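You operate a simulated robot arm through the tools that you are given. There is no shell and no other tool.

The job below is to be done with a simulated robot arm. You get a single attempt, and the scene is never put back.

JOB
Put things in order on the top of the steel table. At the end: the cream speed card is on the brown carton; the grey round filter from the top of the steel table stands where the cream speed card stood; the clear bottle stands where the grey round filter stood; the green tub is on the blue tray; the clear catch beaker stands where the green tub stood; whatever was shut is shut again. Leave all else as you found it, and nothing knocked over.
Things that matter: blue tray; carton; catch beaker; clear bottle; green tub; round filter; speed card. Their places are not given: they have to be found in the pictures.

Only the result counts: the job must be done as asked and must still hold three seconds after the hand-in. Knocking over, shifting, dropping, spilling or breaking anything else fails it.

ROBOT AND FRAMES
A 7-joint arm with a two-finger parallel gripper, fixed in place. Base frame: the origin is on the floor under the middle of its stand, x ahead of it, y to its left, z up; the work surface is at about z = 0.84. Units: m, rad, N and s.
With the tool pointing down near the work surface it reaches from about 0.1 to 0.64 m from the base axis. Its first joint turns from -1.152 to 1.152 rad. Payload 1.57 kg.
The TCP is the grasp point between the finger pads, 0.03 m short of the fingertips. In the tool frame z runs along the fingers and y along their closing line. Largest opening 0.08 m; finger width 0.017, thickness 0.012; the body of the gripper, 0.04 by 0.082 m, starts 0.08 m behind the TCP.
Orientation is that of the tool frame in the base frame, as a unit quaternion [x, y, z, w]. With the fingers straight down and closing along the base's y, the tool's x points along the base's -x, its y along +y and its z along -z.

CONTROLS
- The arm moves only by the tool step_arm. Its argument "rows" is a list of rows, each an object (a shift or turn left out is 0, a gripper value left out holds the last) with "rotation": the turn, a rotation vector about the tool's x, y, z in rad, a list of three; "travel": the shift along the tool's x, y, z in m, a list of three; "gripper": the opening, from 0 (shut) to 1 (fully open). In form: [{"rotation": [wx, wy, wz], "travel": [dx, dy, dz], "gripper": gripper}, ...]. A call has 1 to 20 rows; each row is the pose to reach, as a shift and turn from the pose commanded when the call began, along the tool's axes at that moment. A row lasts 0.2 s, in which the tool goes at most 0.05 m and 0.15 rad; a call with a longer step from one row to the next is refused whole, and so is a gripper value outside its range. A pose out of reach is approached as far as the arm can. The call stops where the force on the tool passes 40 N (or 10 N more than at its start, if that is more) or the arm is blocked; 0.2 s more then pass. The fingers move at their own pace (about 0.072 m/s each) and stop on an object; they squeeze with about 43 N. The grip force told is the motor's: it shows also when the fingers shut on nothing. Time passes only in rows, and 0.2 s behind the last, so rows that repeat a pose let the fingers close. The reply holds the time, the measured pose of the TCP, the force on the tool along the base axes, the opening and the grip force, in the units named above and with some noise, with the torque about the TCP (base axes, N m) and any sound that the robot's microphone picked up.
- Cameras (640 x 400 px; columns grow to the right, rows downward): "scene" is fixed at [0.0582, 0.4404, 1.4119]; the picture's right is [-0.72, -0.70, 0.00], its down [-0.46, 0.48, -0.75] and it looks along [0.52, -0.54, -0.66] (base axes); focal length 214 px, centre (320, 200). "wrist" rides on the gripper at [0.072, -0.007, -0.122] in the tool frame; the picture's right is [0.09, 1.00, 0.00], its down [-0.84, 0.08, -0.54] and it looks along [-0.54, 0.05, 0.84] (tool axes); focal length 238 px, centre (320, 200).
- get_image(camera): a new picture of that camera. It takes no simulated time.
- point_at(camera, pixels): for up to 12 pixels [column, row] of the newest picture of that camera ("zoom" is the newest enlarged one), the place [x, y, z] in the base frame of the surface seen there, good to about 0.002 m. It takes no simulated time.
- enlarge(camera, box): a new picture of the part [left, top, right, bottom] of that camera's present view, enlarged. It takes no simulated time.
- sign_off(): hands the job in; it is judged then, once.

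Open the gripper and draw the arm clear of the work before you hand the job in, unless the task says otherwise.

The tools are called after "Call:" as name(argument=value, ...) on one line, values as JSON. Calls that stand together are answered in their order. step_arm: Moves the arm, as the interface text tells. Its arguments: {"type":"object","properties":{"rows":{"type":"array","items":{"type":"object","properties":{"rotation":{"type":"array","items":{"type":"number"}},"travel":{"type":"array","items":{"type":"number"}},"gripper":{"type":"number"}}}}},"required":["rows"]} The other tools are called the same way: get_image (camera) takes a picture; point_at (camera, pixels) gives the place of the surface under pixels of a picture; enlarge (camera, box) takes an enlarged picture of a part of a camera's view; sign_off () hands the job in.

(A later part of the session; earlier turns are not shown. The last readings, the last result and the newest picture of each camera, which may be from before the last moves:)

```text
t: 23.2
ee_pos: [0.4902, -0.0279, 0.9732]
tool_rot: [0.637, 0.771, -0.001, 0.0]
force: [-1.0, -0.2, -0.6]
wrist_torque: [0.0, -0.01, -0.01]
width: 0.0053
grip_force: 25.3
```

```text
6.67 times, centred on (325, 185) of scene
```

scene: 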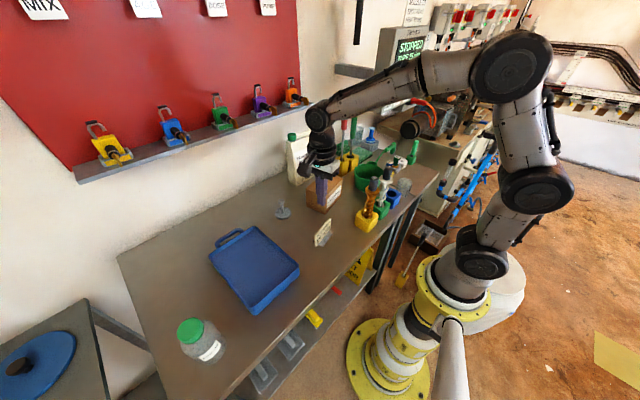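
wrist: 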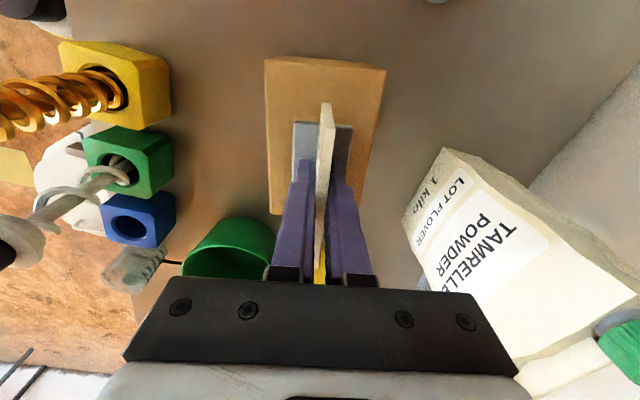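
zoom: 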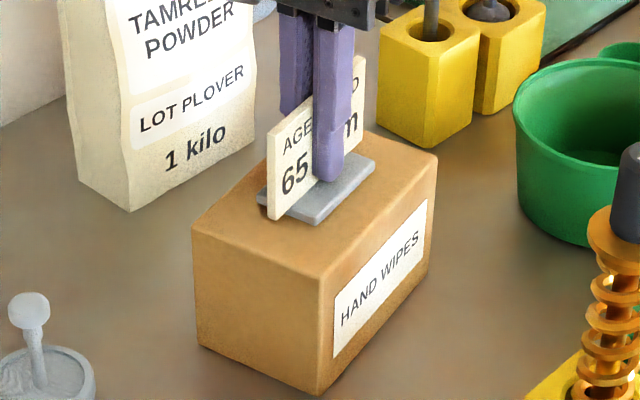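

No contact force yet at z=0.973. I go down 1 mm at a time for 3 mm more.

Call:
step_arm(rows=[{"travel": [0, 0, 0.001]}, {"travel": [0, 0, 0.002]}, {"travel": [0, 0, 0.002]}])

Call:
enlarge(camera="scene", box=[305, 165, 345, 195])

Call:
point_at(camera="zoom", pixels=[[300, 250], [310, 240], [245, 240], [390, 130], [330, 280], [250, 280], [400, 180], [290, 270]])

```text
t: 24.0
ee_pos: [0.4895, -0.026, 0.9717]
tool_rot: [0.637, 0.771, 0.0, 0.0]
force: [0.2, -0.8, -0.3]
wrist_torque: [-0.05, 0.0, 0.0]
width: 0.0052
grip_force: 25.4
```

```text
13.33 times, centred on (325, 180) of scene
```

zoom: 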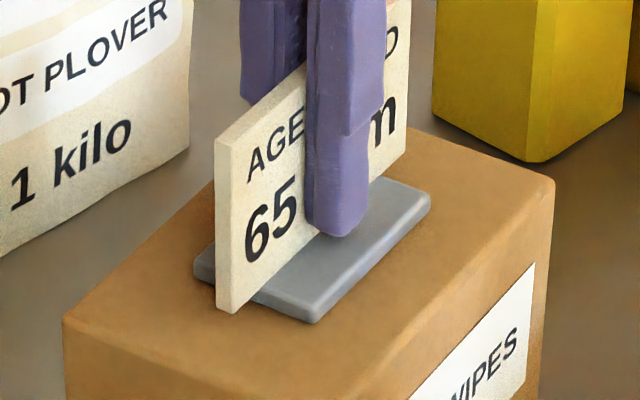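

```text
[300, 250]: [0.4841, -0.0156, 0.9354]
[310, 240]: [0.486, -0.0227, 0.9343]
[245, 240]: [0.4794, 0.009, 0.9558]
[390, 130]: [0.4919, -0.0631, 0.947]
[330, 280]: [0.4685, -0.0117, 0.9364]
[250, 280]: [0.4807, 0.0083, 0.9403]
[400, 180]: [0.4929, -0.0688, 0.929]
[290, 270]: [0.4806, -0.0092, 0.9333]
```

Base underside is now at about 0.929, level with the carton top. I press 1 mm more, open the fingers modestly, then raise.

Call:
step_arm(rows=[{"travel": [0, 0, 0.0008]}, {"travel": [0, 0, 0.0008]}, {"travel": [0, 0, 0.0008], "gripper": 0.12}, {"travel": [0, 0, 0.0008], "gripper": 0.25}, {"travel": [0, 0, 0.0008], "gripper": 0.4}, {"travel": [0, 0, 0.0008], "gripper": 0.4}])

Call:
enlarge(camera="scene", box=[295, 155, 355, 215])

```text
t: 25.4
ee_pos: [0.4895, -0.027, 0.9711]
tool_rot: [0.637, 0.771, 0.0, 0.0]
force: [0.0, -0.3, 0.0]
wrist_torque: [-0.03, 0.01, 0.03]
width: 0.0319
grip_force: 0.0
```

```text
6.67 times, centred on (325, 185) of scene
```

zoom: 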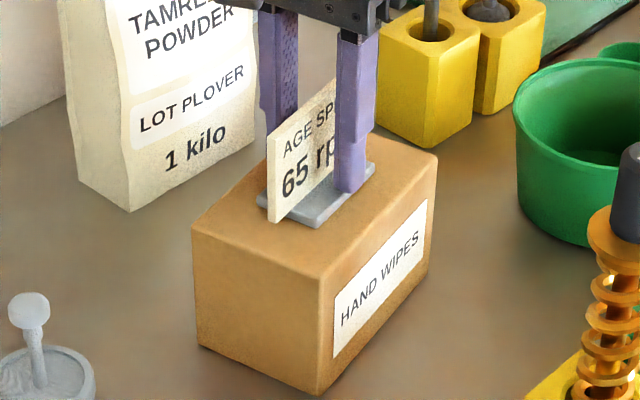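

The card stands alone on the carton. I raise straight up 0.1 m, then move over the grey filter (0.547,0.132) for a close look.

Call:
step_arm(rows=[{"travel": [0, 0, -0.02]}, {"travel": [0, 0, -0.06]}, {"travel": [0, 0, -0.1]}, {"travel": [0.0363, 0.0217, -0.1], "gripper": 0.6}, {"travel": [0.0726, 0.0433, -0.1]}, {"travel": [0.1089, 0.065, -0.1]}, {"travel": [0.1452, 0.0866, -0.1]}, {"travel": [0.1452, 0.0866, -0.1]}])

Call:
get_image(camera="wrist")

Call:
enlarge(camera="scene", box=[260, 130, 370, 240])

```text
t: 27.2
ee_pos: [0.5471, 0.1328, 1.0704]
tool_rot: [0.637, 0.771, 0.0, 0.0]
force: [0.4, -0.2, -0.3]
wrist_torque: [0.02, 0.03, -0.02]
width: 0.0482
grip_force: 0.1
```

```text
taken
```

wrist: 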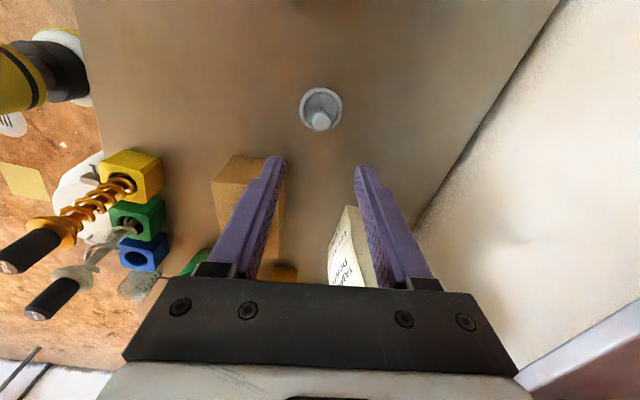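

```text
3.64 times, centred on (315, 185) of scene
```

zoom: 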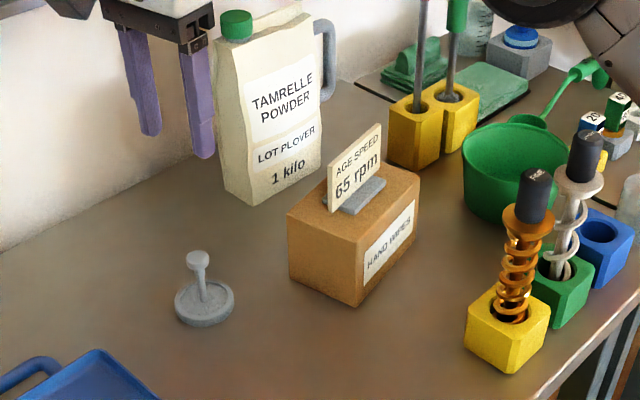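

Card placed well. Now I enlarge the filter at (320,110) in the wrist view and measure disc and knob.

Call:
enlarge(camera="wrist", box=[280, 75, 360, 145])

Call:
point_at(camera="zoom", pixels=[[315, 240], [318, 180], [165, 200], [490, 200], [330, 35], [325, 330], [325, 370], [280, 250], [355, 250], [320, 270], [318, 215], [200, 100]])

```text
5.71 times, centred on (320, 110) of wrist
```

zoom: 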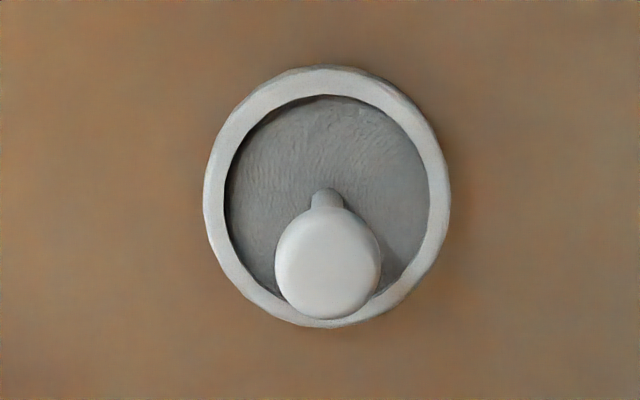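

```text
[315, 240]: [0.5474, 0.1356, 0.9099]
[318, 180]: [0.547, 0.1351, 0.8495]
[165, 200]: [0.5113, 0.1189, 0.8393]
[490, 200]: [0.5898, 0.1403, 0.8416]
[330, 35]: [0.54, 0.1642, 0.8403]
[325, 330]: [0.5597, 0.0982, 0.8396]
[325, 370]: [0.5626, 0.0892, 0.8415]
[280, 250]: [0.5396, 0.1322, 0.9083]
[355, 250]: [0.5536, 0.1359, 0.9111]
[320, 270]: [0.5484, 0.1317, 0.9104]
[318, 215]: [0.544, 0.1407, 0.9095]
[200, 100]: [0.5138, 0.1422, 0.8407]
```

Knob is ~21 mm wide at about (0.549,0.133), z 0.91. I sample the disc rim for its centre.

Call:
point_at(camera="zoom", pixels=[[212, 200], [443, 200], [325, 74], [330, 325], [235, 115], [420, 120], [240, 275], [425, 270], [327, 262], [327, 310], [327, 200], [318, 318]])

Call:
enlarge(camera="scene", box=[268, 190, 308, 225])

Call:
point_at(camera="zoom", pixels=[[240, 140], [240, 165], [245, 210], [245, 250], [160, 280], [320, 280], [243, 325], [230, 300], [300, 300], [210, 150], [265, 150], [243, 300]])

```text
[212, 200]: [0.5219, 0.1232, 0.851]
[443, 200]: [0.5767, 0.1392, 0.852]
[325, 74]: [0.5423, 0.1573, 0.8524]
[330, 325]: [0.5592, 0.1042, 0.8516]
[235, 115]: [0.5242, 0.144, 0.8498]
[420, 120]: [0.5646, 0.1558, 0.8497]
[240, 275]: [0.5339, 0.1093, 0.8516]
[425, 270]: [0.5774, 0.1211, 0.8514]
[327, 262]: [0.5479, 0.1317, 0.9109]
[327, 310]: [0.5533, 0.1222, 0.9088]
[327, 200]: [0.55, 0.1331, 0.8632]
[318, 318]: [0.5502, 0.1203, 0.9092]
```

```text
11.43 times, centred on (288, 208) of scene
```

zoom: 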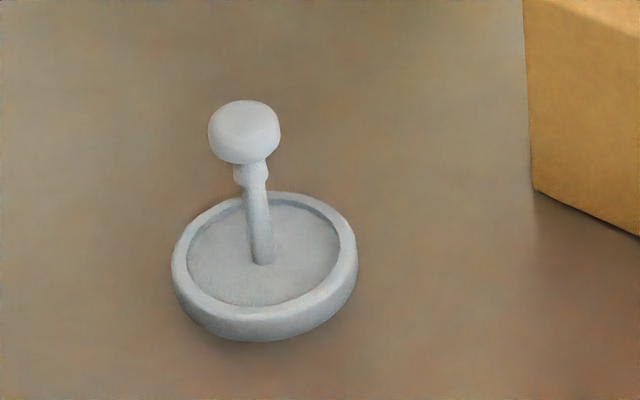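

```text
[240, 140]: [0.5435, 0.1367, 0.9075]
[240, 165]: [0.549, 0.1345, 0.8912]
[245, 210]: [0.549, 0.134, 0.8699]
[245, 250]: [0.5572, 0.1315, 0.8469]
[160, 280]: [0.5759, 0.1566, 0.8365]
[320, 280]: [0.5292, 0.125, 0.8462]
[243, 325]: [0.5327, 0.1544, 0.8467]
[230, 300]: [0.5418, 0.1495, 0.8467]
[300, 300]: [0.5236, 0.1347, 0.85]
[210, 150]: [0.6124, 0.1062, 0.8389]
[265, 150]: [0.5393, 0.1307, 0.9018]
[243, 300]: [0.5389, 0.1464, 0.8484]
```

Filter: disc centre (0.550,0.132), radius 0.028; knob centre (0.549,0.1325), z 0.897–0.911. I descend onto the knob to TCP z≈0.902 with a half-open gripper and close, holding to build squeeze.

Call:
step_arm(rows=[{"travel": [-0.001, 0.0024, 0.04]}, {"travel": [-0.001, 0.0024, 0.08]}, {"travel": [-0.001, 0.0024, 0.12]}, {"travel": [-0.001, 0.0024, 0.15]}, {"travel": [-0.001, 0.0024, 0.1684]}, {"travel": [-0.001, 0.0024, 0.1684]}, {"travel": [-0.001, 0.0024, 0.1684], "gripper": 0.4}, {"travel": [-0.001, 0.0024, 0.1684], "gripper": 0.3}, {"travel": [-0.001, 0.0024, 0.1684], "gripper": 0.0}, {"travel": [-0.001, 0.0024, 0.1684], "gripper": 0.0}, {"travel": [-0.001, 0.0024, 0.1684], "gripper": 0.0}, {"travel": [-0.001, 0.0024, 0.1684], "gripper": 0.0}, {"travel": [-0.001, 0.0024, 0.1684], "gripper": 0.0}])

Call:
enlarge(camera="scene", box=[258, 165, 308, 225])

Call:
get_image(camera="wrist")

```text
t: 30.0
ee_pos: [0.5498, 0.131, 0.9024]
tool_rot: [0.636, 0.771, 0.0, 0.0]
force: [-0.7, 0.0, -0.2]
wrist_torque: [0.01, -0.01, -0.01]
width: 0.0206
grip_force: 34.0
```

```text
6.67 times, centred on (283, 195) of scene
```

zoom: 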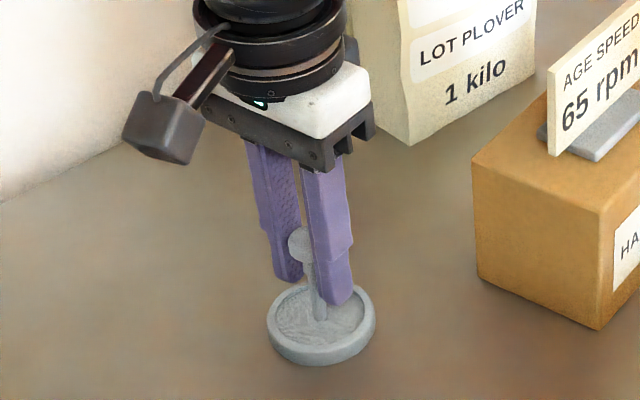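

```text
taken
```

wrist: 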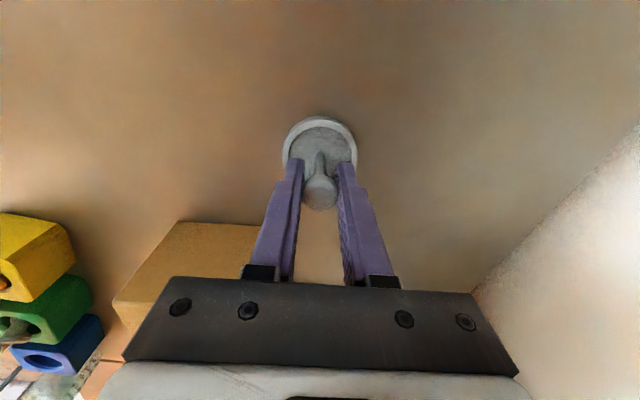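

Knob held (width 0.0206, grip 34). I lift slowly 4 cm and check.

Call:
step_arm(rows=[{"travel": [0, 0, -0.002]}, {"travel": [0, 0, -0.005]}, {"travel": [0, 0, -0.009]}, {"travel": [0, 0, -0.014]}, {"travel": [0, 0, -0.02]}, {"travel": [0, 0, -0.026]}, {"travel": [0, 0, -0.032]}, {"travel": [0, 0, -0.037]}, {"travel": [0, 0, -0.04]}])

Call:
enlarge(camera="scene", box=[258, 165, 308, 225])

Call:
get_image(camera="wrist")

```text
t: 32.0
ee_pos: [0.5507, 0.1322, 0.9428]
tool_rot: [0.637, 0.771, 0.0, 0.001]
force: [-0.8, -0.4, -0.9]
wrist_torque: [0.03, 0.0, -0.01]
width: 0.0202
grip_force: 34.0
```

```text
6.67 times, centred on (283, 195) of scene
```

zoom: 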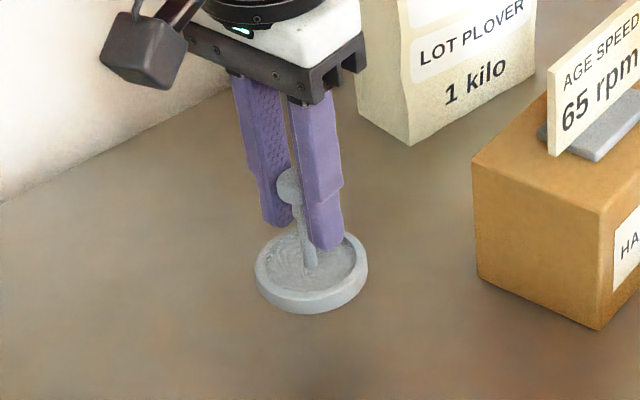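

```text
taken
```

wrist: 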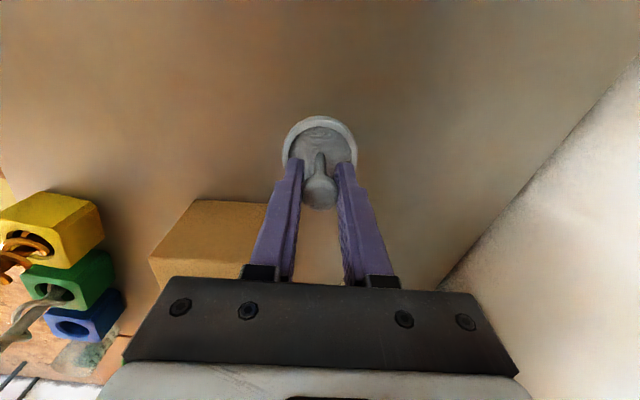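

Filter is held and level. I carry it gently by (-0.180,-0.021) to where the card stood.

Call:
step_arm(rows=[{"travel": [0.0001, -0.0018, 0]}, {"travel": [0.0004, -0.0054, 0]}, {"travel": [0.0008, -0.0109, 0]}, {"travel": [0.0015, -0.0199, 0]}, {"travel": [0.0022, -0.0299, 0]}, {"travel": [0.003, -0.0407, 0]}, {"travel": [0.0038, -0.0516, 0]}, {"travel": [0.0046, -0.0624, 0]}, {"travel": [0.0054, -0.0733, 0]}, {"travel": [0.0062, -0.0842, 0]}, {"travel": [0.007, -0.095, 0]}, {"travel": [0.0078, -0.1059, 0]}, {"travel": [0.0086, -0.1167, 0]}, {"travel": [0.0093, -0.1276, 0]}, {"travel": [0.0101, -0.1384, 0]}, {"travel": [0.0109, -0.1493, 0]}, {"travel": [0.0117, -0.1593, 0]}, {"travel": [0.0123, -0.1683, 0]}, {"travel": [0.0129, -0.1756, 0]}, {"travel": [0.0133, -0.181, 0]}])

Call:
get_image(camera="wrist")

Call:
enlarge(camera="scene", box=[290, 180, 350, 260])

```text
t: 36.2
ee_pos: [0.3688, 0.1108, 0.9427]
tool_rot: [0.636, 0.771, 0.0, -0.001]
force: [0.0, 0.2, -0.5]
wrist_torque: [0.0, 0.0, 0.0]
width: 0.0204
grip_force: 33.9
```

```text
taken
```

wrist: 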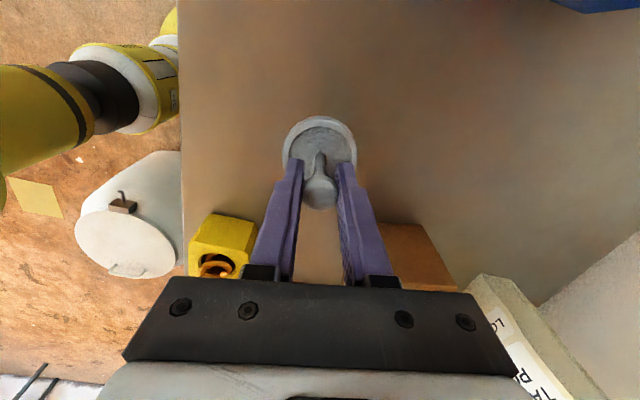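

```text
5.00 times, centred on (320, 220) of scene
```

zoom: 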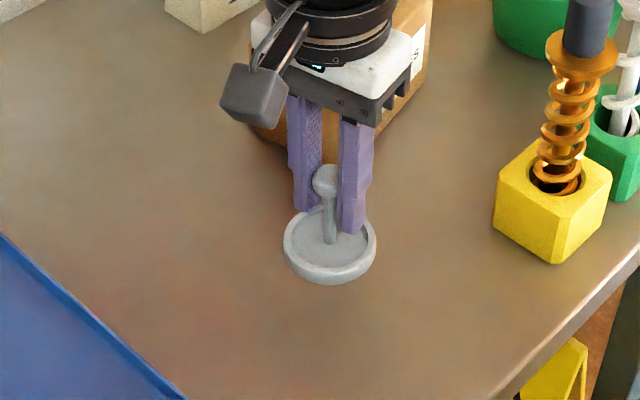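

Now I lower the filter 4 cm slowly to the table.

Call:
step_arm(rows=[{"travel": [0, 0, 0.005]}, {"travel": [0, 0, 0.012]}, {"travel": [0, 0, 0.02]}, {"travel": [0, 0, 0.027]}, {"travel": [0, 0, 0.033]}, {"travel": [0, 0, 0.037]}, {"travel": [0, 0, 0.039]}, {"travel": [0, 0, 0.04]}, {"travel": [0, 0, 0.0405]}, {"travel": [0, 0, 0.0405]}])

Call:
enlarge(camera="scene", box=[290, 190, 350, 260])

```text
t: 38.4
ee_pos: [0.3701, 0.1107, 0.9034]
tool_rot: [0.637, 0.771, 0.001, 0.001]
force: [-1.3, 0.1, 7.1]
wrist_torque: [-0.02, 0.04, -0.02]
width: 0.0203
grip_force: 33.9
```

```text
5.71 times, centred on (320, 225) of scene
```

zoom: 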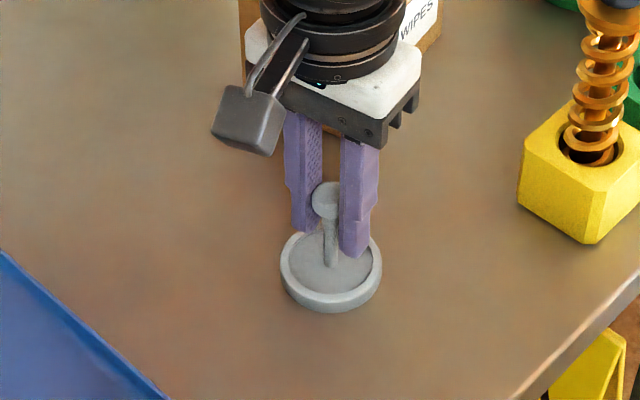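

Contact at 7 N – the filter is on the table. I open the fingers, then rise straight up.

Call:
step_arm(rows=[{"travel": [0, 0, -0.0005], "gripper": 0.33}, {"travel": [0, 0, -0.0005], "gripper": 0.45}, {"travel": [0, 0, -0.0005], "gripper": 0.6}, {"travel": [0, 0, -0.0005], "gripper": 0.6}, {"travel": [0, 0, -0.03], "gripper": 0.6}, {"travel": [0, 0, -0.07], "gripper": 0.6}, {"travel": [0, 0, -0.11], "gripper": 1.0}, {"travel": [0, 0, -0.15], "gripper": 1.0}, {"travel": [0, 0, -0.2], "gripper": 1.0}, {"travel": [0, 0, -0.22], "gripper": 1.0}])

Call:
get_image(camera="scene")

Call:
get_image(camera="wrist")

Call:
enlarge(camera="scene", box=[150, 290, 260, 390])

```text
t: 40.6
ee_pos: [0.3686, 0.1103, 1.1215]
tool_rot: [0.636, 0.771, 0.0, 0.0]
force: [-0.3, 0.1, 0.6]
wrist_torque: [0.0, -0.02, 0.01]
width: 0.08
grip_force: 0.0
```

```text
taken
```

scene: 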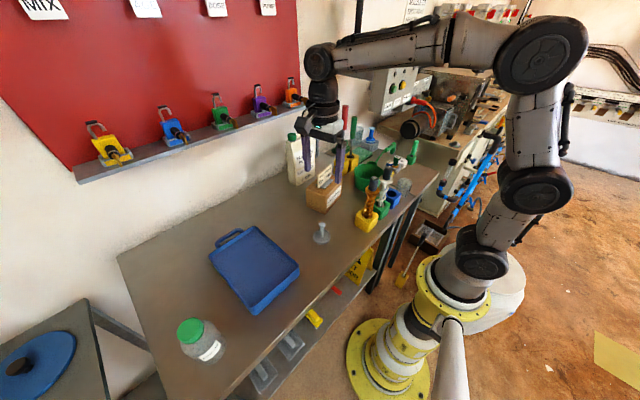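

```text
taken
```

wrist: 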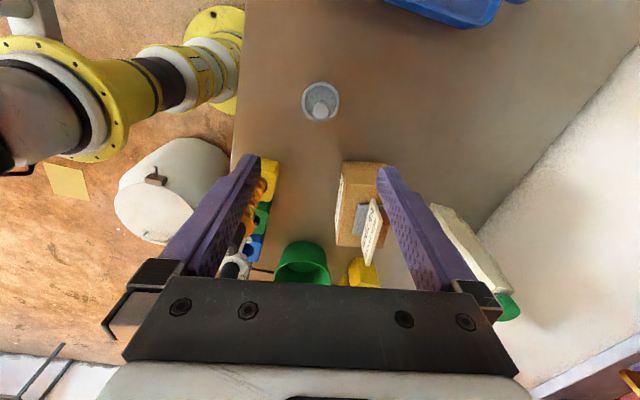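

```text
4.00 times, centred on (205, 340) of scene
```

zoom: 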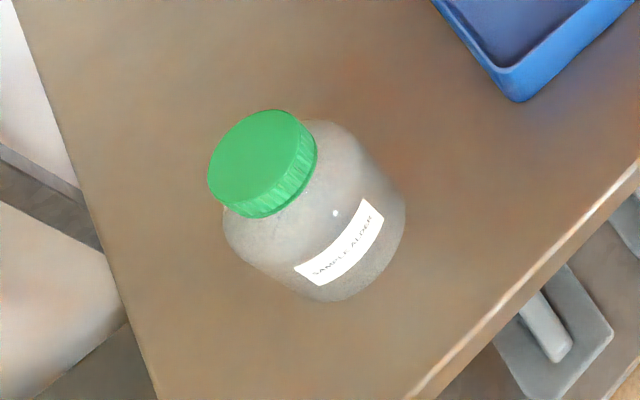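

The filter stands well. Now I measure the bottle: lid top (262,160), lid edge, shoulder, label and base in this zoom.

Call:
point_at(camera="zoom", pixels=[[255, 155], [212, 170], [300, 125], [265, 113], [245, 210], [310, 160], [285, 195], [340, 245], [320, 275], [370, 210], [345, 295], [400, 215]])

Call:
enlarge(camera="scene", box=[290, 200, 350, 260])

Call:
point_at(camera="zoom", pixels=[[330, 210], [240, 290], [400, 290], [320, 340], [320, 320], [260, 320]])

```text
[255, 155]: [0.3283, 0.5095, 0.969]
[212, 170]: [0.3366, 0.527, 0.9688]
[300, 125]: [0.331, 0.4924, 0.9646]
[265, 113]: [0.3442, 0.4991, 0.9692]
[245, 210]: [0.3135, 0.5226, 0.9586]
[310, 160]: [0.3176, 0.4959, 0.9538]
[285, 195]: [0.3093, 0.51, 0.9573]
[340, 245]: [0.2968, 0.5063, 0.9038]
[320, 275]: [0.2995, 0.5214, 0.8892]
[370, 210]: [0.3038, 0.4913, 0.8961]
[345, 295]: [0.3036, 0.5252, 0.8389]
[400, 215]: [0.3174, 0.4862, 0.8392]
```

```text
6.67 times, centred on (320, 230) of scene
```

zoom: 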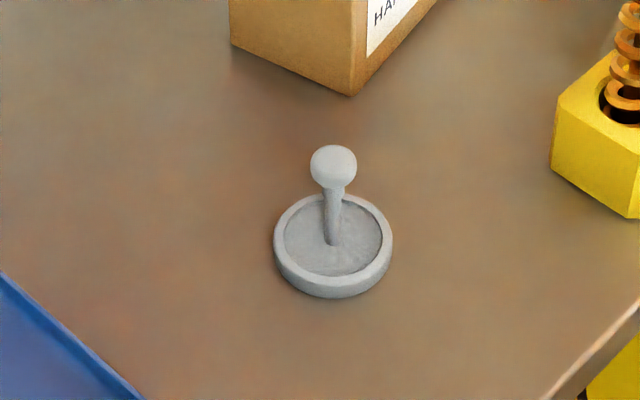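

```text
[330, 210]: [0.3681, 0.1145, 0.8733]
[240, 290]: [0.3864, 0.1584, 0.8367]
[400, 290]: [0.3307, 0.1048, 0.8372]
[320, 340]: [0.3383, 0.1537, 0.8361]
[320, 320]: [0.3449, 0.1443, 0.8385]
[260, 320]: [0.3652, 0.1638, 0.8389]
```

The filter is in place. The bottle's lid centre is near (0.3285,0.51), top z 0.969. I turn the hand back to θ=0 and move to about (0.22,0.45,1.15) for a close view of bottle and tray.

Call:
step_arm(rows=[{"travel": [0.0362, -0.0083, -0.003], "rotation": [0, 0, -0.138]}, {"travel": [0.0725, -0.0166, -0.006], "rotation": [0, 0, -0.276]}, {"travel": [0.1087, -0.0248, -0.009], "rotation": [0, 0, -0.414]}, {"travel": [0.1449, -0.0331, -0.012], "rotation": [0, 0, -0.552]}, {"travel": [0.1812, -0.0414, -0.015], "rotation": [0, 0, -0.69]}, {"travel": [0.2174, -0.0497, -0.018], "rotation": [0, 0, -0.828]}, {"travel": [0.2536, -0.058, -0.021], "rotation": [0, 0, -0.966]}, {"travel": [0.2898, -0.0662, -0.024], "rotation": [0, 0, -1.104]}, {"travel": [0.3261, -0.0745, -0.027], "rotation": [0, 0, -1.242]}, {"travel": [0.3623, -0.0828, -0.03], "rotation": [0, 0, -1.38]}])

Call:
get_image(camera="wrist")

Call:
get_image(camera="scene")

```text
t: 42.8
ee_pos: [0.2223, 0.4502, 1.1525]
tool_rot: [-0.001, 1.0, 0.002, -0.001]
force: [-0.1, 0.5, 0.8]
wrist_torque: [-0.01, -0.04, -0.02]
width: 0.0797
grip_force: 0.0
```

```text
taken
```

wrist: 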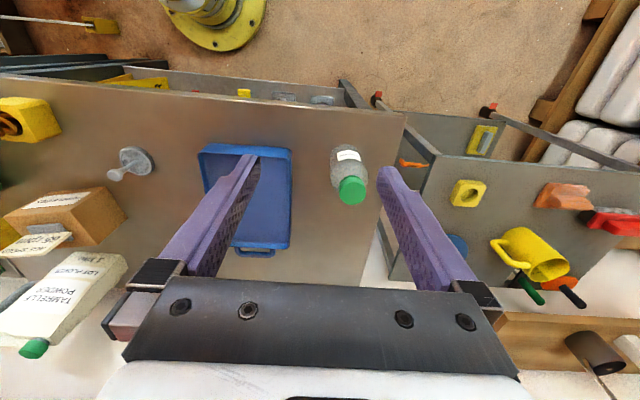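

```text
taken
```

scene: 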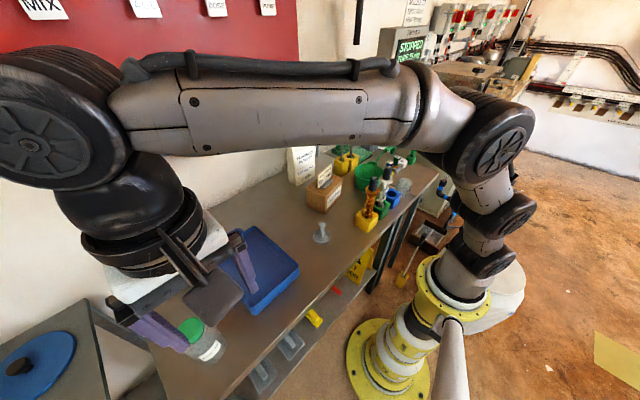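

Bottle at (348,175) in the wrist view. I enlarge it and the tray for measurement.

Call:
enlarge(camera="wrist", box=[310, 130, 390, 220])

Call:
point_at(camera="zoom", pixels=[[318, 258], [255, 255], [372, 260], [315, 205], [320, 318], [290, 110], [225, 150], [370, 150], [300, 75], [250, 95], [340, 95], [310, 190]])

Call:
enlarge(camera="wrist", box=[190, 130, 310, 270])

```text
4.44 times, centred on (350, 175) of wrist
```

zoom: 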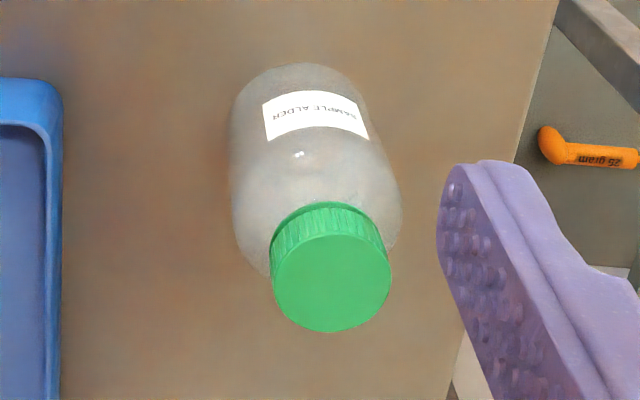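

```text
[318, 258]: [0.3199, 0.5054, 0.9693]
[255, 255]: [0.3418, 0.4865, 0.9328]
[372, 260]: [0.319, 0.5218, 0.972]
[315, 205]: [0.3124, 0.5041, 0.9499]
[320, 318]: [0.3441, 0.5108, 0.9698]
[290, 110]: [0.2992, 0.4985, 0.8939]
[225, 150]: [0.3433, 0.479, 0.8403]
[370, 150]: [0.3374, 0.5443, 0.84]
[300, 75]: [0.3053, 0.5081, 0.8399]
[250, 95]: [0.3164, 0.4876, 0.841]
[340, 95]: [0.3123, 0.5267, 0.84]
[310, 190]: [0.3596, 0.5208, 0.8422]
```

```text
2.86 times, centred on (250, 200) of wrist
```

zoom: 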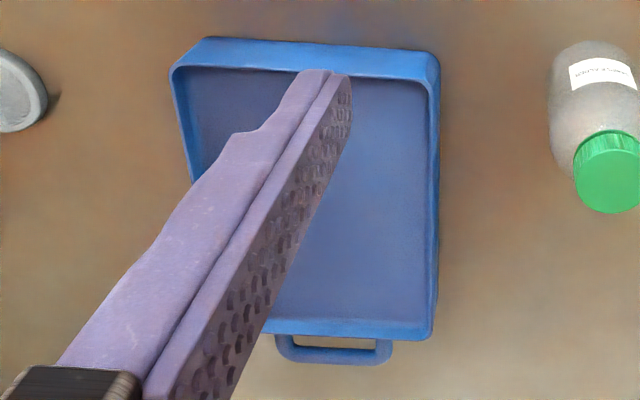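

Bottle: lid 40 mm wide centred (0.3305,0.5095), body about 66 mm wide. I sample the tray rim and floor points.

Call:
point_at(camera="zoom", pixels=[[206, 42], [434, 56], [172, 72], [436, 95], [432, 335], [270, 330], [385, 300], [400, 120], [220, 100], [290, 310], [335, 362], [200, 150]])

Call:
point_at(camera="scene", pixels=[[255, 230], [298, 268], [270, 265], [265, 245], [285, 265], [262, 300], [258, 226], [280, 275]])

```text
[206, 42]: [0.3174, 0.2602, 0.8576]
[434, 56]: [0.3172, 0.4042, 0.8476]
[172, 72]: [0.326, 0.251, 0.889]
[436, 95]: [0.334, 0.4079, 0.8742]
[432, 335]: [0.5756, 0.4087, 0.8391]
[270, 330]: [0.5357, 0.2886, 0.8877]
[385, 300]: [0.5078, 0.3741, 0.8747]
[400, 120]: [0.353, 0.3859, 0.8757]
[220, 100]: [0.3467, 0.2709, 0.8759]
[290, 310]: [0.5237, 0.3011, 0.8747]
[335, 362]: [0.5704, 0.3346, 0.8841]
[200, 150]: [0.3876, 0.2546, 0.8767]
```

```text
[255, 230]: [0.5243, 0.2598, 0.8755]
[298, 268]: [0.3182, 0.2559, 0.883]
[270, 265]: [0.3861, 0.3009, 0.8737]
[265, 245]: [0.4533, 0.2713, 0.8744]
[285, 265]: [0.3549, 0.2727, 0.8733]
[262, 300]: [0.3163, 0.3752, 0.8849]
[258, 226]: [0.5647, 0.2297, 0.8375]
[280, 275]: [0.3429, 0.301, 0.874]
```

Tray floor is z 0.875, interior about x 0.325–0.535, y 0.255–0.40, rim 0.887. Now I move above the bottle to (0.3305,0.5095,1.10) with the gripper fully open.

Call:
step_arm(rows=[{"travel": [-0.0275, 0.0148, 0.0125], "gripper": 1.0}, {"travel": [-0.055, 0.0295, 0.025]}, {"travel": [-0.0825, 0.0443, 0.0375]}, {"travel": [-0.11, 0.059, 0.05]}, {"travel": [-0.11, 0.059, 0.05]}, {"travel": [-0.11, 0.059, 0.05]}])

Call:
get_image(camera="wrist")

```text
t: 44.2
ee_pos: [0.3227, 0.4982, 1.0956]
tool_rot: [-0.001, 1.0, 0.0, 0.0]
force: [0.5, -0.2, -0.2]
wrist_torque: [-0.02, -0.01, -0.03]
width: 0.0798
grip_force: 0.1
out of reach, approached as far as the arm can: row 4, 5, 6
```

```text
taken
```

wrist: 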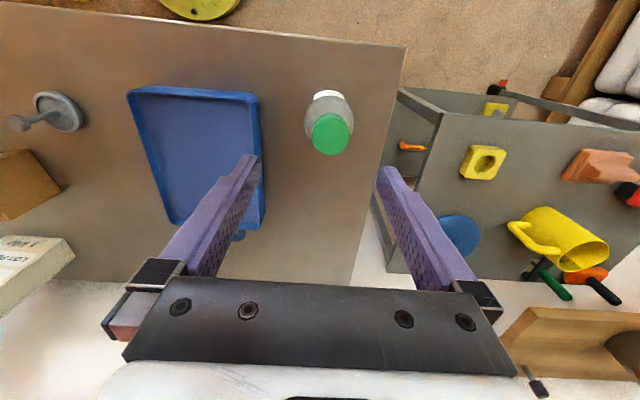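

The pose was just out of reach at that height (got to (0.323,0.498)). Reach grows lower down, so I go down and slightly inward first, staying above the lid (0.969).

Call:
step_arm(rows=[{"travel": [0.01, -0.015, 0.035]}, {"travel": [0.02, -0.03, 0.07]}, {"travel": [0.02, -0.03, 0.07]}])

Call:
get_image(camera="wrist")

```text
t: 45.0
ee_pos: [0.3012, 0.4683, 1.0243]
tool_rot: [0.0, 1.0, 0.0, 0.0]
force: [-0.1, 0.7, 0.3]
wrist_torque: [0.0, -0.03, -0.02]
width: 0.0802
grip_force: 0.1
```

```text
taken
```

wrist: 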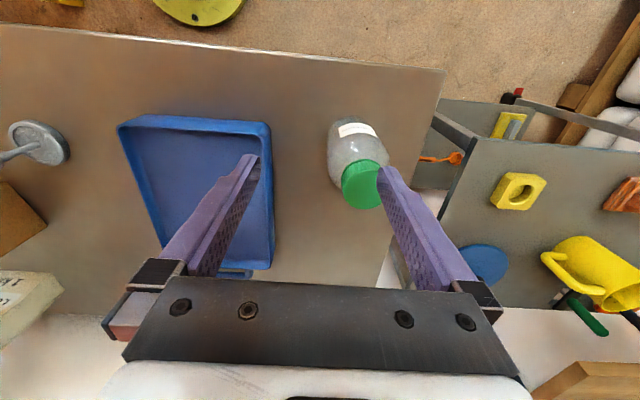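

Now at (0.301,0.468,1.024). I re-measure the bottle from this closer view (lid at (363,183)).

Call:
enlarge(camera="wrist", box=[310, 105, 410, 220])

Call:
point_at(camera="zoom", pixels=[[290, 290], [270, 260], [300, 340], [262, 300], [350, 250], [320, 110], [270, 120], [375, 100], [240, 130], [330, 235], [280, 215], [345, 330]])

```text
3.48 times, centred on (360, 162) of wrist
```

zoom: 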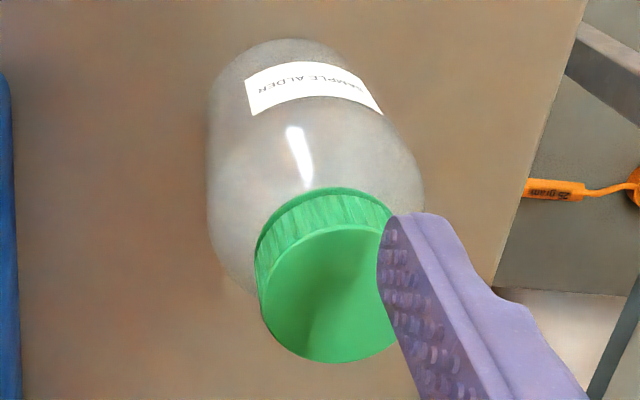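

```text
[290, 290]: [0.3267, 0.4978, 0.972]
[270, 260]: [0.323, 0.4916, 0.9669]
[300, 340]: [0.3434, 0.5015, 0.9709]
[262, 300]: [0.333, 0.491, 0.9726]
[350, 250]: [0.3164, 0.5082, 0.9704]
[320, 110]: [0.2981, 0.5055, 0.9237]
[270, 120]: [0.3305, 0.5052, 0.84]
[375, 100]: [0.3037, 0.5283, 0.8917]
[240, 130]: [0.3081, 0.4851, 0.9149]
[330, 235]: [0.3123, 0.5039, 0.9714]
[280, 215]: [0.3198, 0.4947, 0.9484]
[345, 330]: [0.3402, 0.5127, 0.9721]
```

Bottle centre fit: (0.331,0.509), body radius 0.033. I move outward to just above it at z≈1.012 (tips 0.982, above the lid) and check the reach.

Call:
step_arm(rows=[{"travel": [-0.015, 0.02, 0.006]}, {"travel": [-0.029, 0.041, 0.013]}, {"travel": [-0.029, 0.041, 0.013]}, {"travel": [-0.029, 0.041, 0.013]}])

Call:
get_image(camera="wrist")

```text
t: 46.0
ee_pos: [0.3318, 0.509, 1.013]
tool_rot: [0.0, 1.0, 0.0, 0.0]
force: [-0.4, -0.2, -0.6]
wrist_torque: [0.0, -0.01, 0.0]
width: 0.08
grip_force: 0.1
```

```text
taken
```

wrist: 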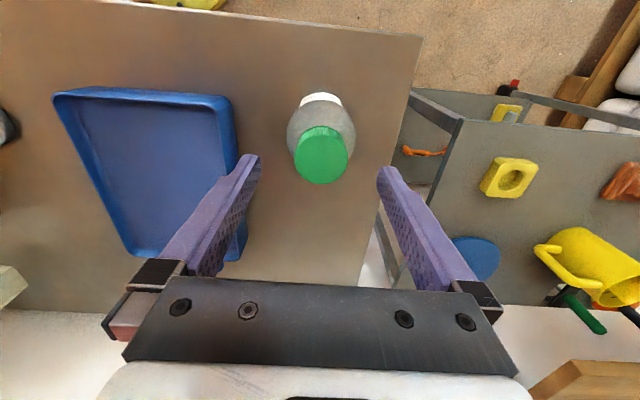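

Centred: lid at (321,155) between the fingers. I descend 0.107 m to z≈0.905, slowly near the body.

Call:
step_arm(rows=[{"travel": [0, 0, 0.02]}, {"travel": [0, 0, 0.04]}, {"travel": [0, 0, 0.055]}, {"travel": [0, 0, 0.07]}, {"travel": [0, 0, 0.085]}, {"travel": [0, 0, 0.097]}, {"travel": [0, 0, 0.107]}, {"travel": [0, 0, 0.107]}])

Call:
get_image(camera="wrist")

Call:
enlarge(camera="scene", box=[130, 270, 260, 390])

```text
t: 47.8
ee_pos: [0.3315, 0.5087, 0.9056]
tool_rot: [0.0, 1.0, 0.0, 0.0]
force: [-0.8, -0.2, 0.3]
wrist_torque: [-0.02, -0.02, 0.02]
width: 0.08
grip_force: 0.0
```

```text
taken
```

wrist: 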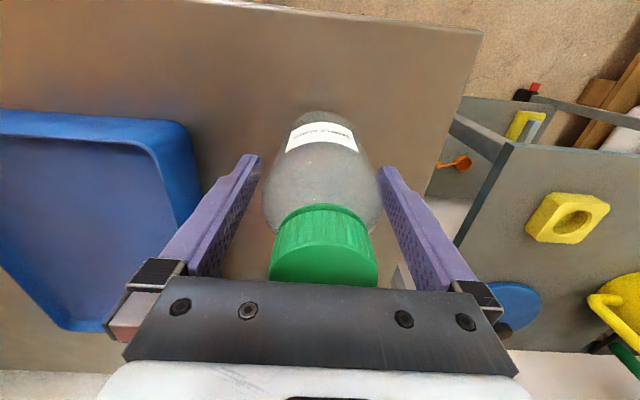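

```text
3.33 times, centred on (195, 330) of scene
```

zoom: 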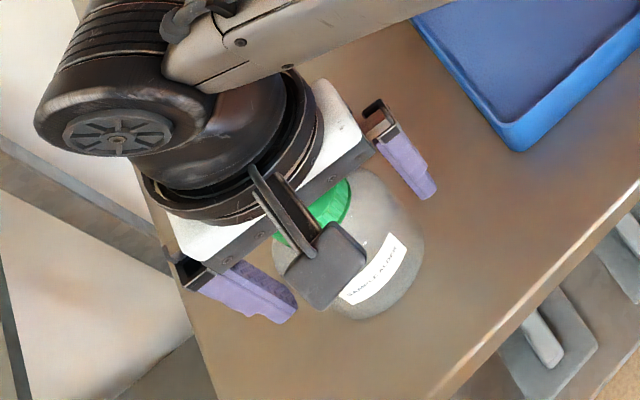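

Both fingers straddle the body with clear gaps. I close and hold to build the squeeze.

Call:
step_arm(rows=[{"gripper": 0.85}, {"gripper": 0.75}, {"gripper": 0.0}, {"gripper": 0.0}, {"gripper": 0.0}, {"gripper": 0.0}])

Call:
get_image(camera="wrist")

```text
t: 49.2
ee_pos: [0.3312, 0.5087, 0.9059]
tool_rot: [-0.001, 1.0, 0.001, 0.0]
force: [-1.1, 0.0, -0.1]
wrist_torque: [0.01, 0.01, -0.02]
width: 0.0622
grip_force: 42.6
```

```text
taken
```

wrist: 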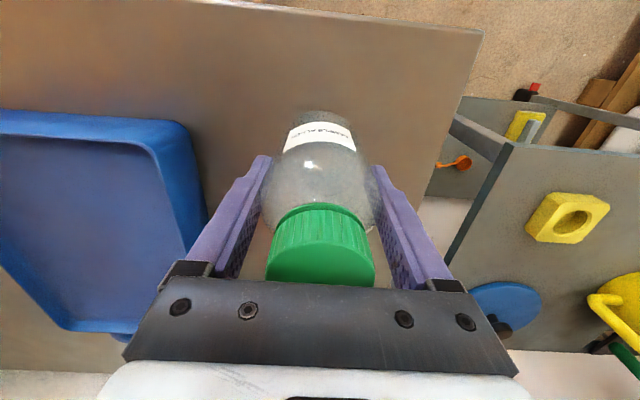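

Bottle held (width 0.062, grip 43). I lift slowly by 8 cm.

Call:
step_arm(rows=[{"travel": [0, 0, -0.002]}, {"travel": [0, 0, -0.005]}, {"travel": [0, 0, -0.009]}, {"travel": [0, 0, -0.014]}, {"travel": [0, 0, -0.02]}, {"travel": [0, 0, -0.027]}, {"travel": [0, 0, -0.034]}, {"travel": [0, 0, -0.041]}, {"travel": [0, 0, -0.048]}, {"travel": [0, 0, -0.055]}, {"travel": [0, 0, -0.062]}, {"travel": [0, 0, -0.069]}, {"travel": [0, 0, -0.075]}, {"travel": [0, 0, -0.079]}, {"travel": [0, 0, -0.08]}])

Call:
get_image(camera="wrist")

Call:
enlarge(camera="scene", box=[130, 270, 260, 390])

```text
t: 52.4
ee_pos: [0.3307, 0.5084, 0.9853]
tool_rot: [0.001, 1.0, 0.0, 0.0]
force: [0.1, -0.1, -0.1]
wrist_torque: [0.02, -0.02, 0.02]
width: 0.0627
grip_force: 43.0
```

```text
taken
```

wrist: 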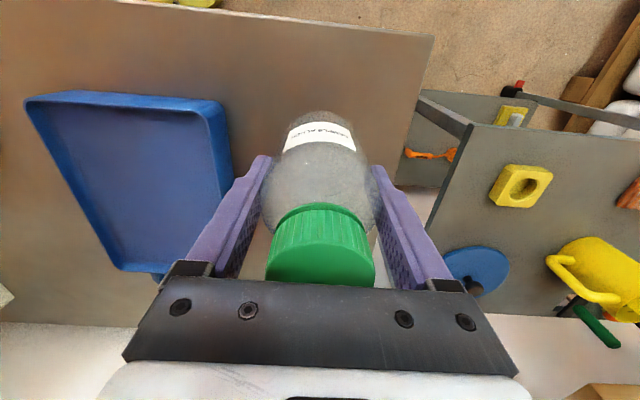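

```text
3.33 times, centred on (195, 330) of scene
```

zoom: 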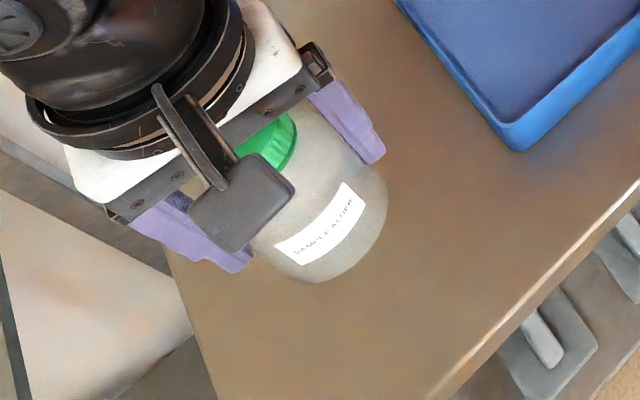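

The bottle hangs upright in the grip. I carry it gently half way along the line towards the filter's old place (0.550,0.132), passing over the tray with 3 cm clearance.

Call:
step_arm(rows=[{"travel": [-0.0009, -0.0015, 0]}, {"travel": [-0.0031, -0.0053, 0]}, {"travel": [-0.0066, -0.0113, 0]}, {"travel": [-0.0118, -0.0204, 0]}, {"travel": [-0.0182, -0.0313, 0]}, {"travel": [-0.0252, -0.0434, 0]}, {"travel": [-0.0324, -0.0558, 0]}, {"travel": [-0.0396, -0.0682, 0]}, {"travel": [-0.0469, -0.0807, 0]}, {"travel": [-0.0541, -0.0931, 0]}, {"travel": [-0.0613, -0.1056, 0]}, {"travel": [-0.0685, -0.118, 0]}, {"travel": [-0.0758, -0.1304, 0]}, {"travel": [-0.083, -0.1429, 0]}, {"travel": [-0.0902, -0.1553, 0]}, {"travel": [-0.097, -0.167, 0]}, {"travel": [-0.1025, -0.1764, 0]}, {"travel": [-0.1064, -0.1832, 0]}, {"travel": [-0.1086, -0.187, 0]}, {"travel": [-0.1095, -0.1885, 0]}])

Call:
get_image(camera="scene")

```text
t: 56.6
ee_pos: [0.441, 0.32, 0.9865]
tool_rot: [0.0, 1.0, -0.001, 0.0]
force: [-0.1, 0.6, -1.4]
wrist_torque: [-0.05, 0.03, -0.01]
width: 0.0624
grip_force: 43.0
```

```text
taken
```

scene: 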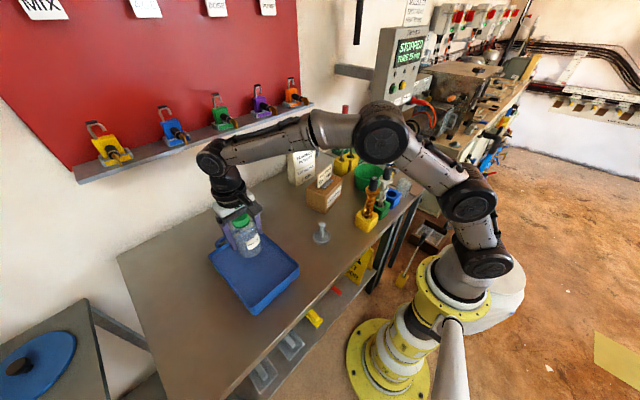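

The bottle is held steadily over the tray. I carry it the remaining half.

Call:
step_arm(rows=[{"travel": [-0.0009, -0.0015, 0]}, {"travel": [-0.0031, -0.0053, 0]}, {"travel": [-0.0066, -0.0113, 0]}, {"travel": [-0.0118, -0.0204, 0]}, {"travel": [-0.0182, -0.0313, 0]}, {"travel": [-0.0252, -0.0434, 0]}, {"travel": [-0.0324, -0.0558, 0]}, {"travel": [-0.0396, -0.0682, 0]}, {"travel": [-0.0469, -0.0807, 0]}, {"travel": [-0.0541, -0.0931, 0]}, {"travel": [-0.0613, -0.1056, 0]}, {"travel": [-0.0685, -0.118, 0]}, {"travel": [-0.0758, -0.1304, 0]}, {"travel": [-0.083, -0.1429, 0]}, {"travel": [-0.0902, -0.1553, 0]}, {"travel": [-0.097, -0.167, 0]}, {"travel": [-0.1025, -0.1764, 0]}, {"travel": [-0.1064, -0.1832, 0]}, {"travel": [-0.1086, -0.187, 0]}, {"travel": [-0.1095, -0.1885, 0]}])

Call:
get_image(camera="wrist")

Call:
enlarge(camera="scene", box=[240, 130, 350, 240])

```text
t: 60.8
ee_pos: [0.5505, 0.1319, 0.9861]
tool_rot: [0.0, 1.0, 0.0, 0.0]
force: [-0.3, -0.9, -0.6]
wrist_torque: [0.01, 0.01, -0.01]
width: 0.0626
grip_force: 43.5
```

```text
taken
```

wrist: 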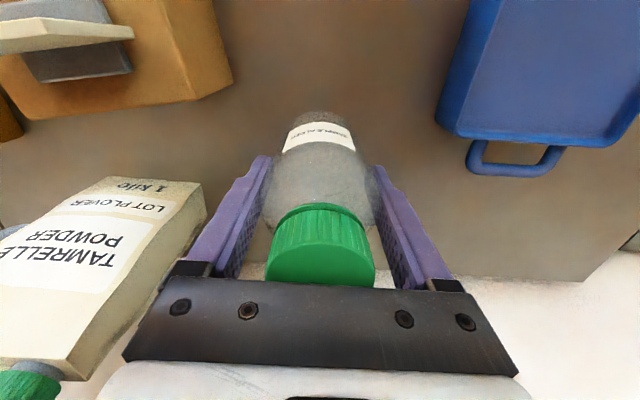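

```text
3.64 times, centred on (295, 185) of scene
```

zoom: 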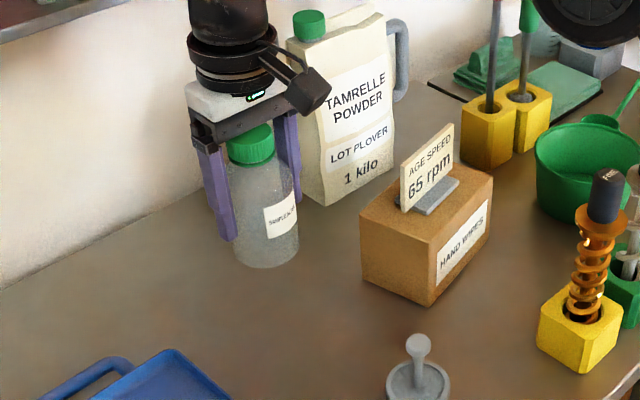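

The bottle is right above the filter's old spot, clear of bag and carton. I lower it 8 cm slowly.

Call:
step_arm(rows=[{"travel": [0, 0, 0.003]}, {"travel": [0, 0, 0.009]}, {"travel": [0, 0, 0.017]}, {"travel": [0, 0, 0.026]}, {"travel": [0, 0, 0.035]}, {"travel": [0, 0, 0.044]}, {"travel": [0, 0, 0.053]}, {"travel": [0, 0, 0.061]}, {"travel": [0, 0, 0.068]}, {"travel": [0, 0, 0.073]}, {"travel": [0, 0, 0.077]}, {"travel": [0, 0, 0.0785]}, {"travel": [0, 0, 0.08]}, {"travel": [0, 0, 0.08]}])

Call:
enlarge(camera="scene", box=[240, 150, 330, 240])

```text
t: 63.8
ee_pos: [0.5511, 0.1313, 0.9059]
tool_rot: [0.0, 1.0, 0.0, 0.001]
force: [0.0, 0.0, -0.9]
wrist_torque: [0.0, 0.02, 0.0]
width: 0.0623
grip_force: 43.5
```

```text
4.44 times, centred on (285, 195) of scene
```

zoom: 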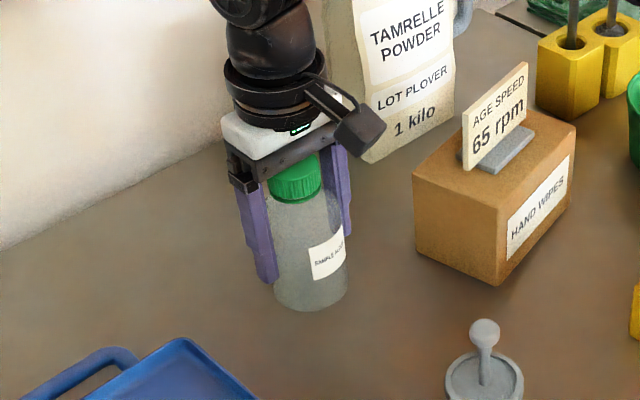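

No contact force yet; I go down 1 mm more in half-mm steps.

Call:
step_arm(rows=[{"travel": [0, 0, 0.0005]}, {"travel": [0, 0, 0.001]}, {"travel": [0, 0, 0.001]}])

```text
t: 64.6
ee_pos: [0.5511, 0.1319, 0.9045]
tool_rot: [0.0, 1.0, 0.0, 0.001]
force: [-0.4, 0.5, 1.1]
wrist_torque: [0.03, 0.04, -0.01]
width: 0.0624
grip_force: 42.7
```

Force is only 1 N; another 1 mm in half-mm steps.

Call:
step_arm(rows=[{"travel": [0, 0, 0.0005]}, {"travel": [0, 0, 0.001]}, {"travel": [0, 0, 0.001]}])

```text
t: 65.4
ee_pos: [0.551, 0.1322, 0.9045]
tool_rot: [0.0, 1.0, 0.0, 0.001]
force: [-3.7, -1.5, 11.6]
wrist_torque: [-0.09, 0.32, 0.01]
width: 0.0623
grip_force: 42.7
```

Contact at 11.6 N: the bottle is on the table. I ease up half a mm, open fully, and rise straight up.

Call:
step_arm(rows=[{"travel": [0, 0, -0.0007]}, {"travel": [0, 0, -0.0007], "gripper": 0.85}, {"travel": [0, 0, -0.0007], "gripper": 1.0}, {"travel": [0, 0, -0.0007], "gripper": 1.0}, {"travel": [0, 0, -0.0007], "gripper": 1.0}])

Call:
get_image(camera="wrist")

Call:
enlarge(camera="scene", box=[240, 150, 330, 240])

```text
t: 66.6
ee_pos: [0.5493, 0.1312, 0.9041]
tool_rot: [0.0, 1.0, 0.0, 0.0]
force: [0.3, -0.6, 0.4]
wrist_torque: [-0.01, 0.02, 0.02]
width: 0.0804
grip_force: 0.0
```

```text
taken
```

wrist: 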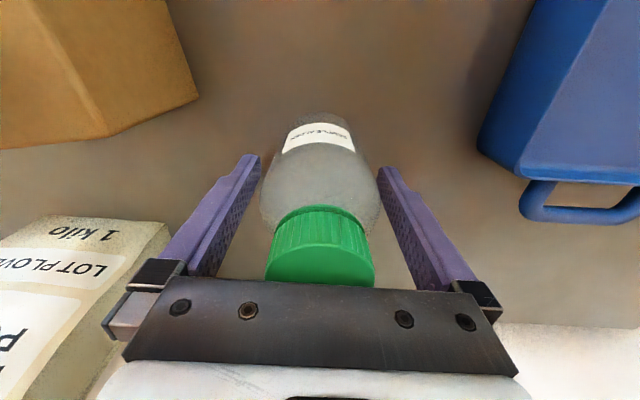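

```text
4.44 times, centred on (285, 195) of scene
```

zoom: 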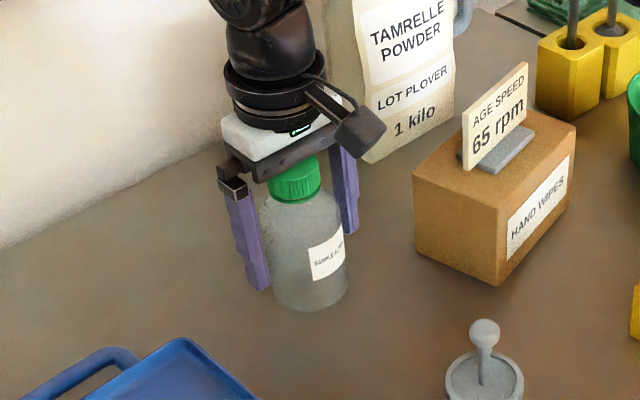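

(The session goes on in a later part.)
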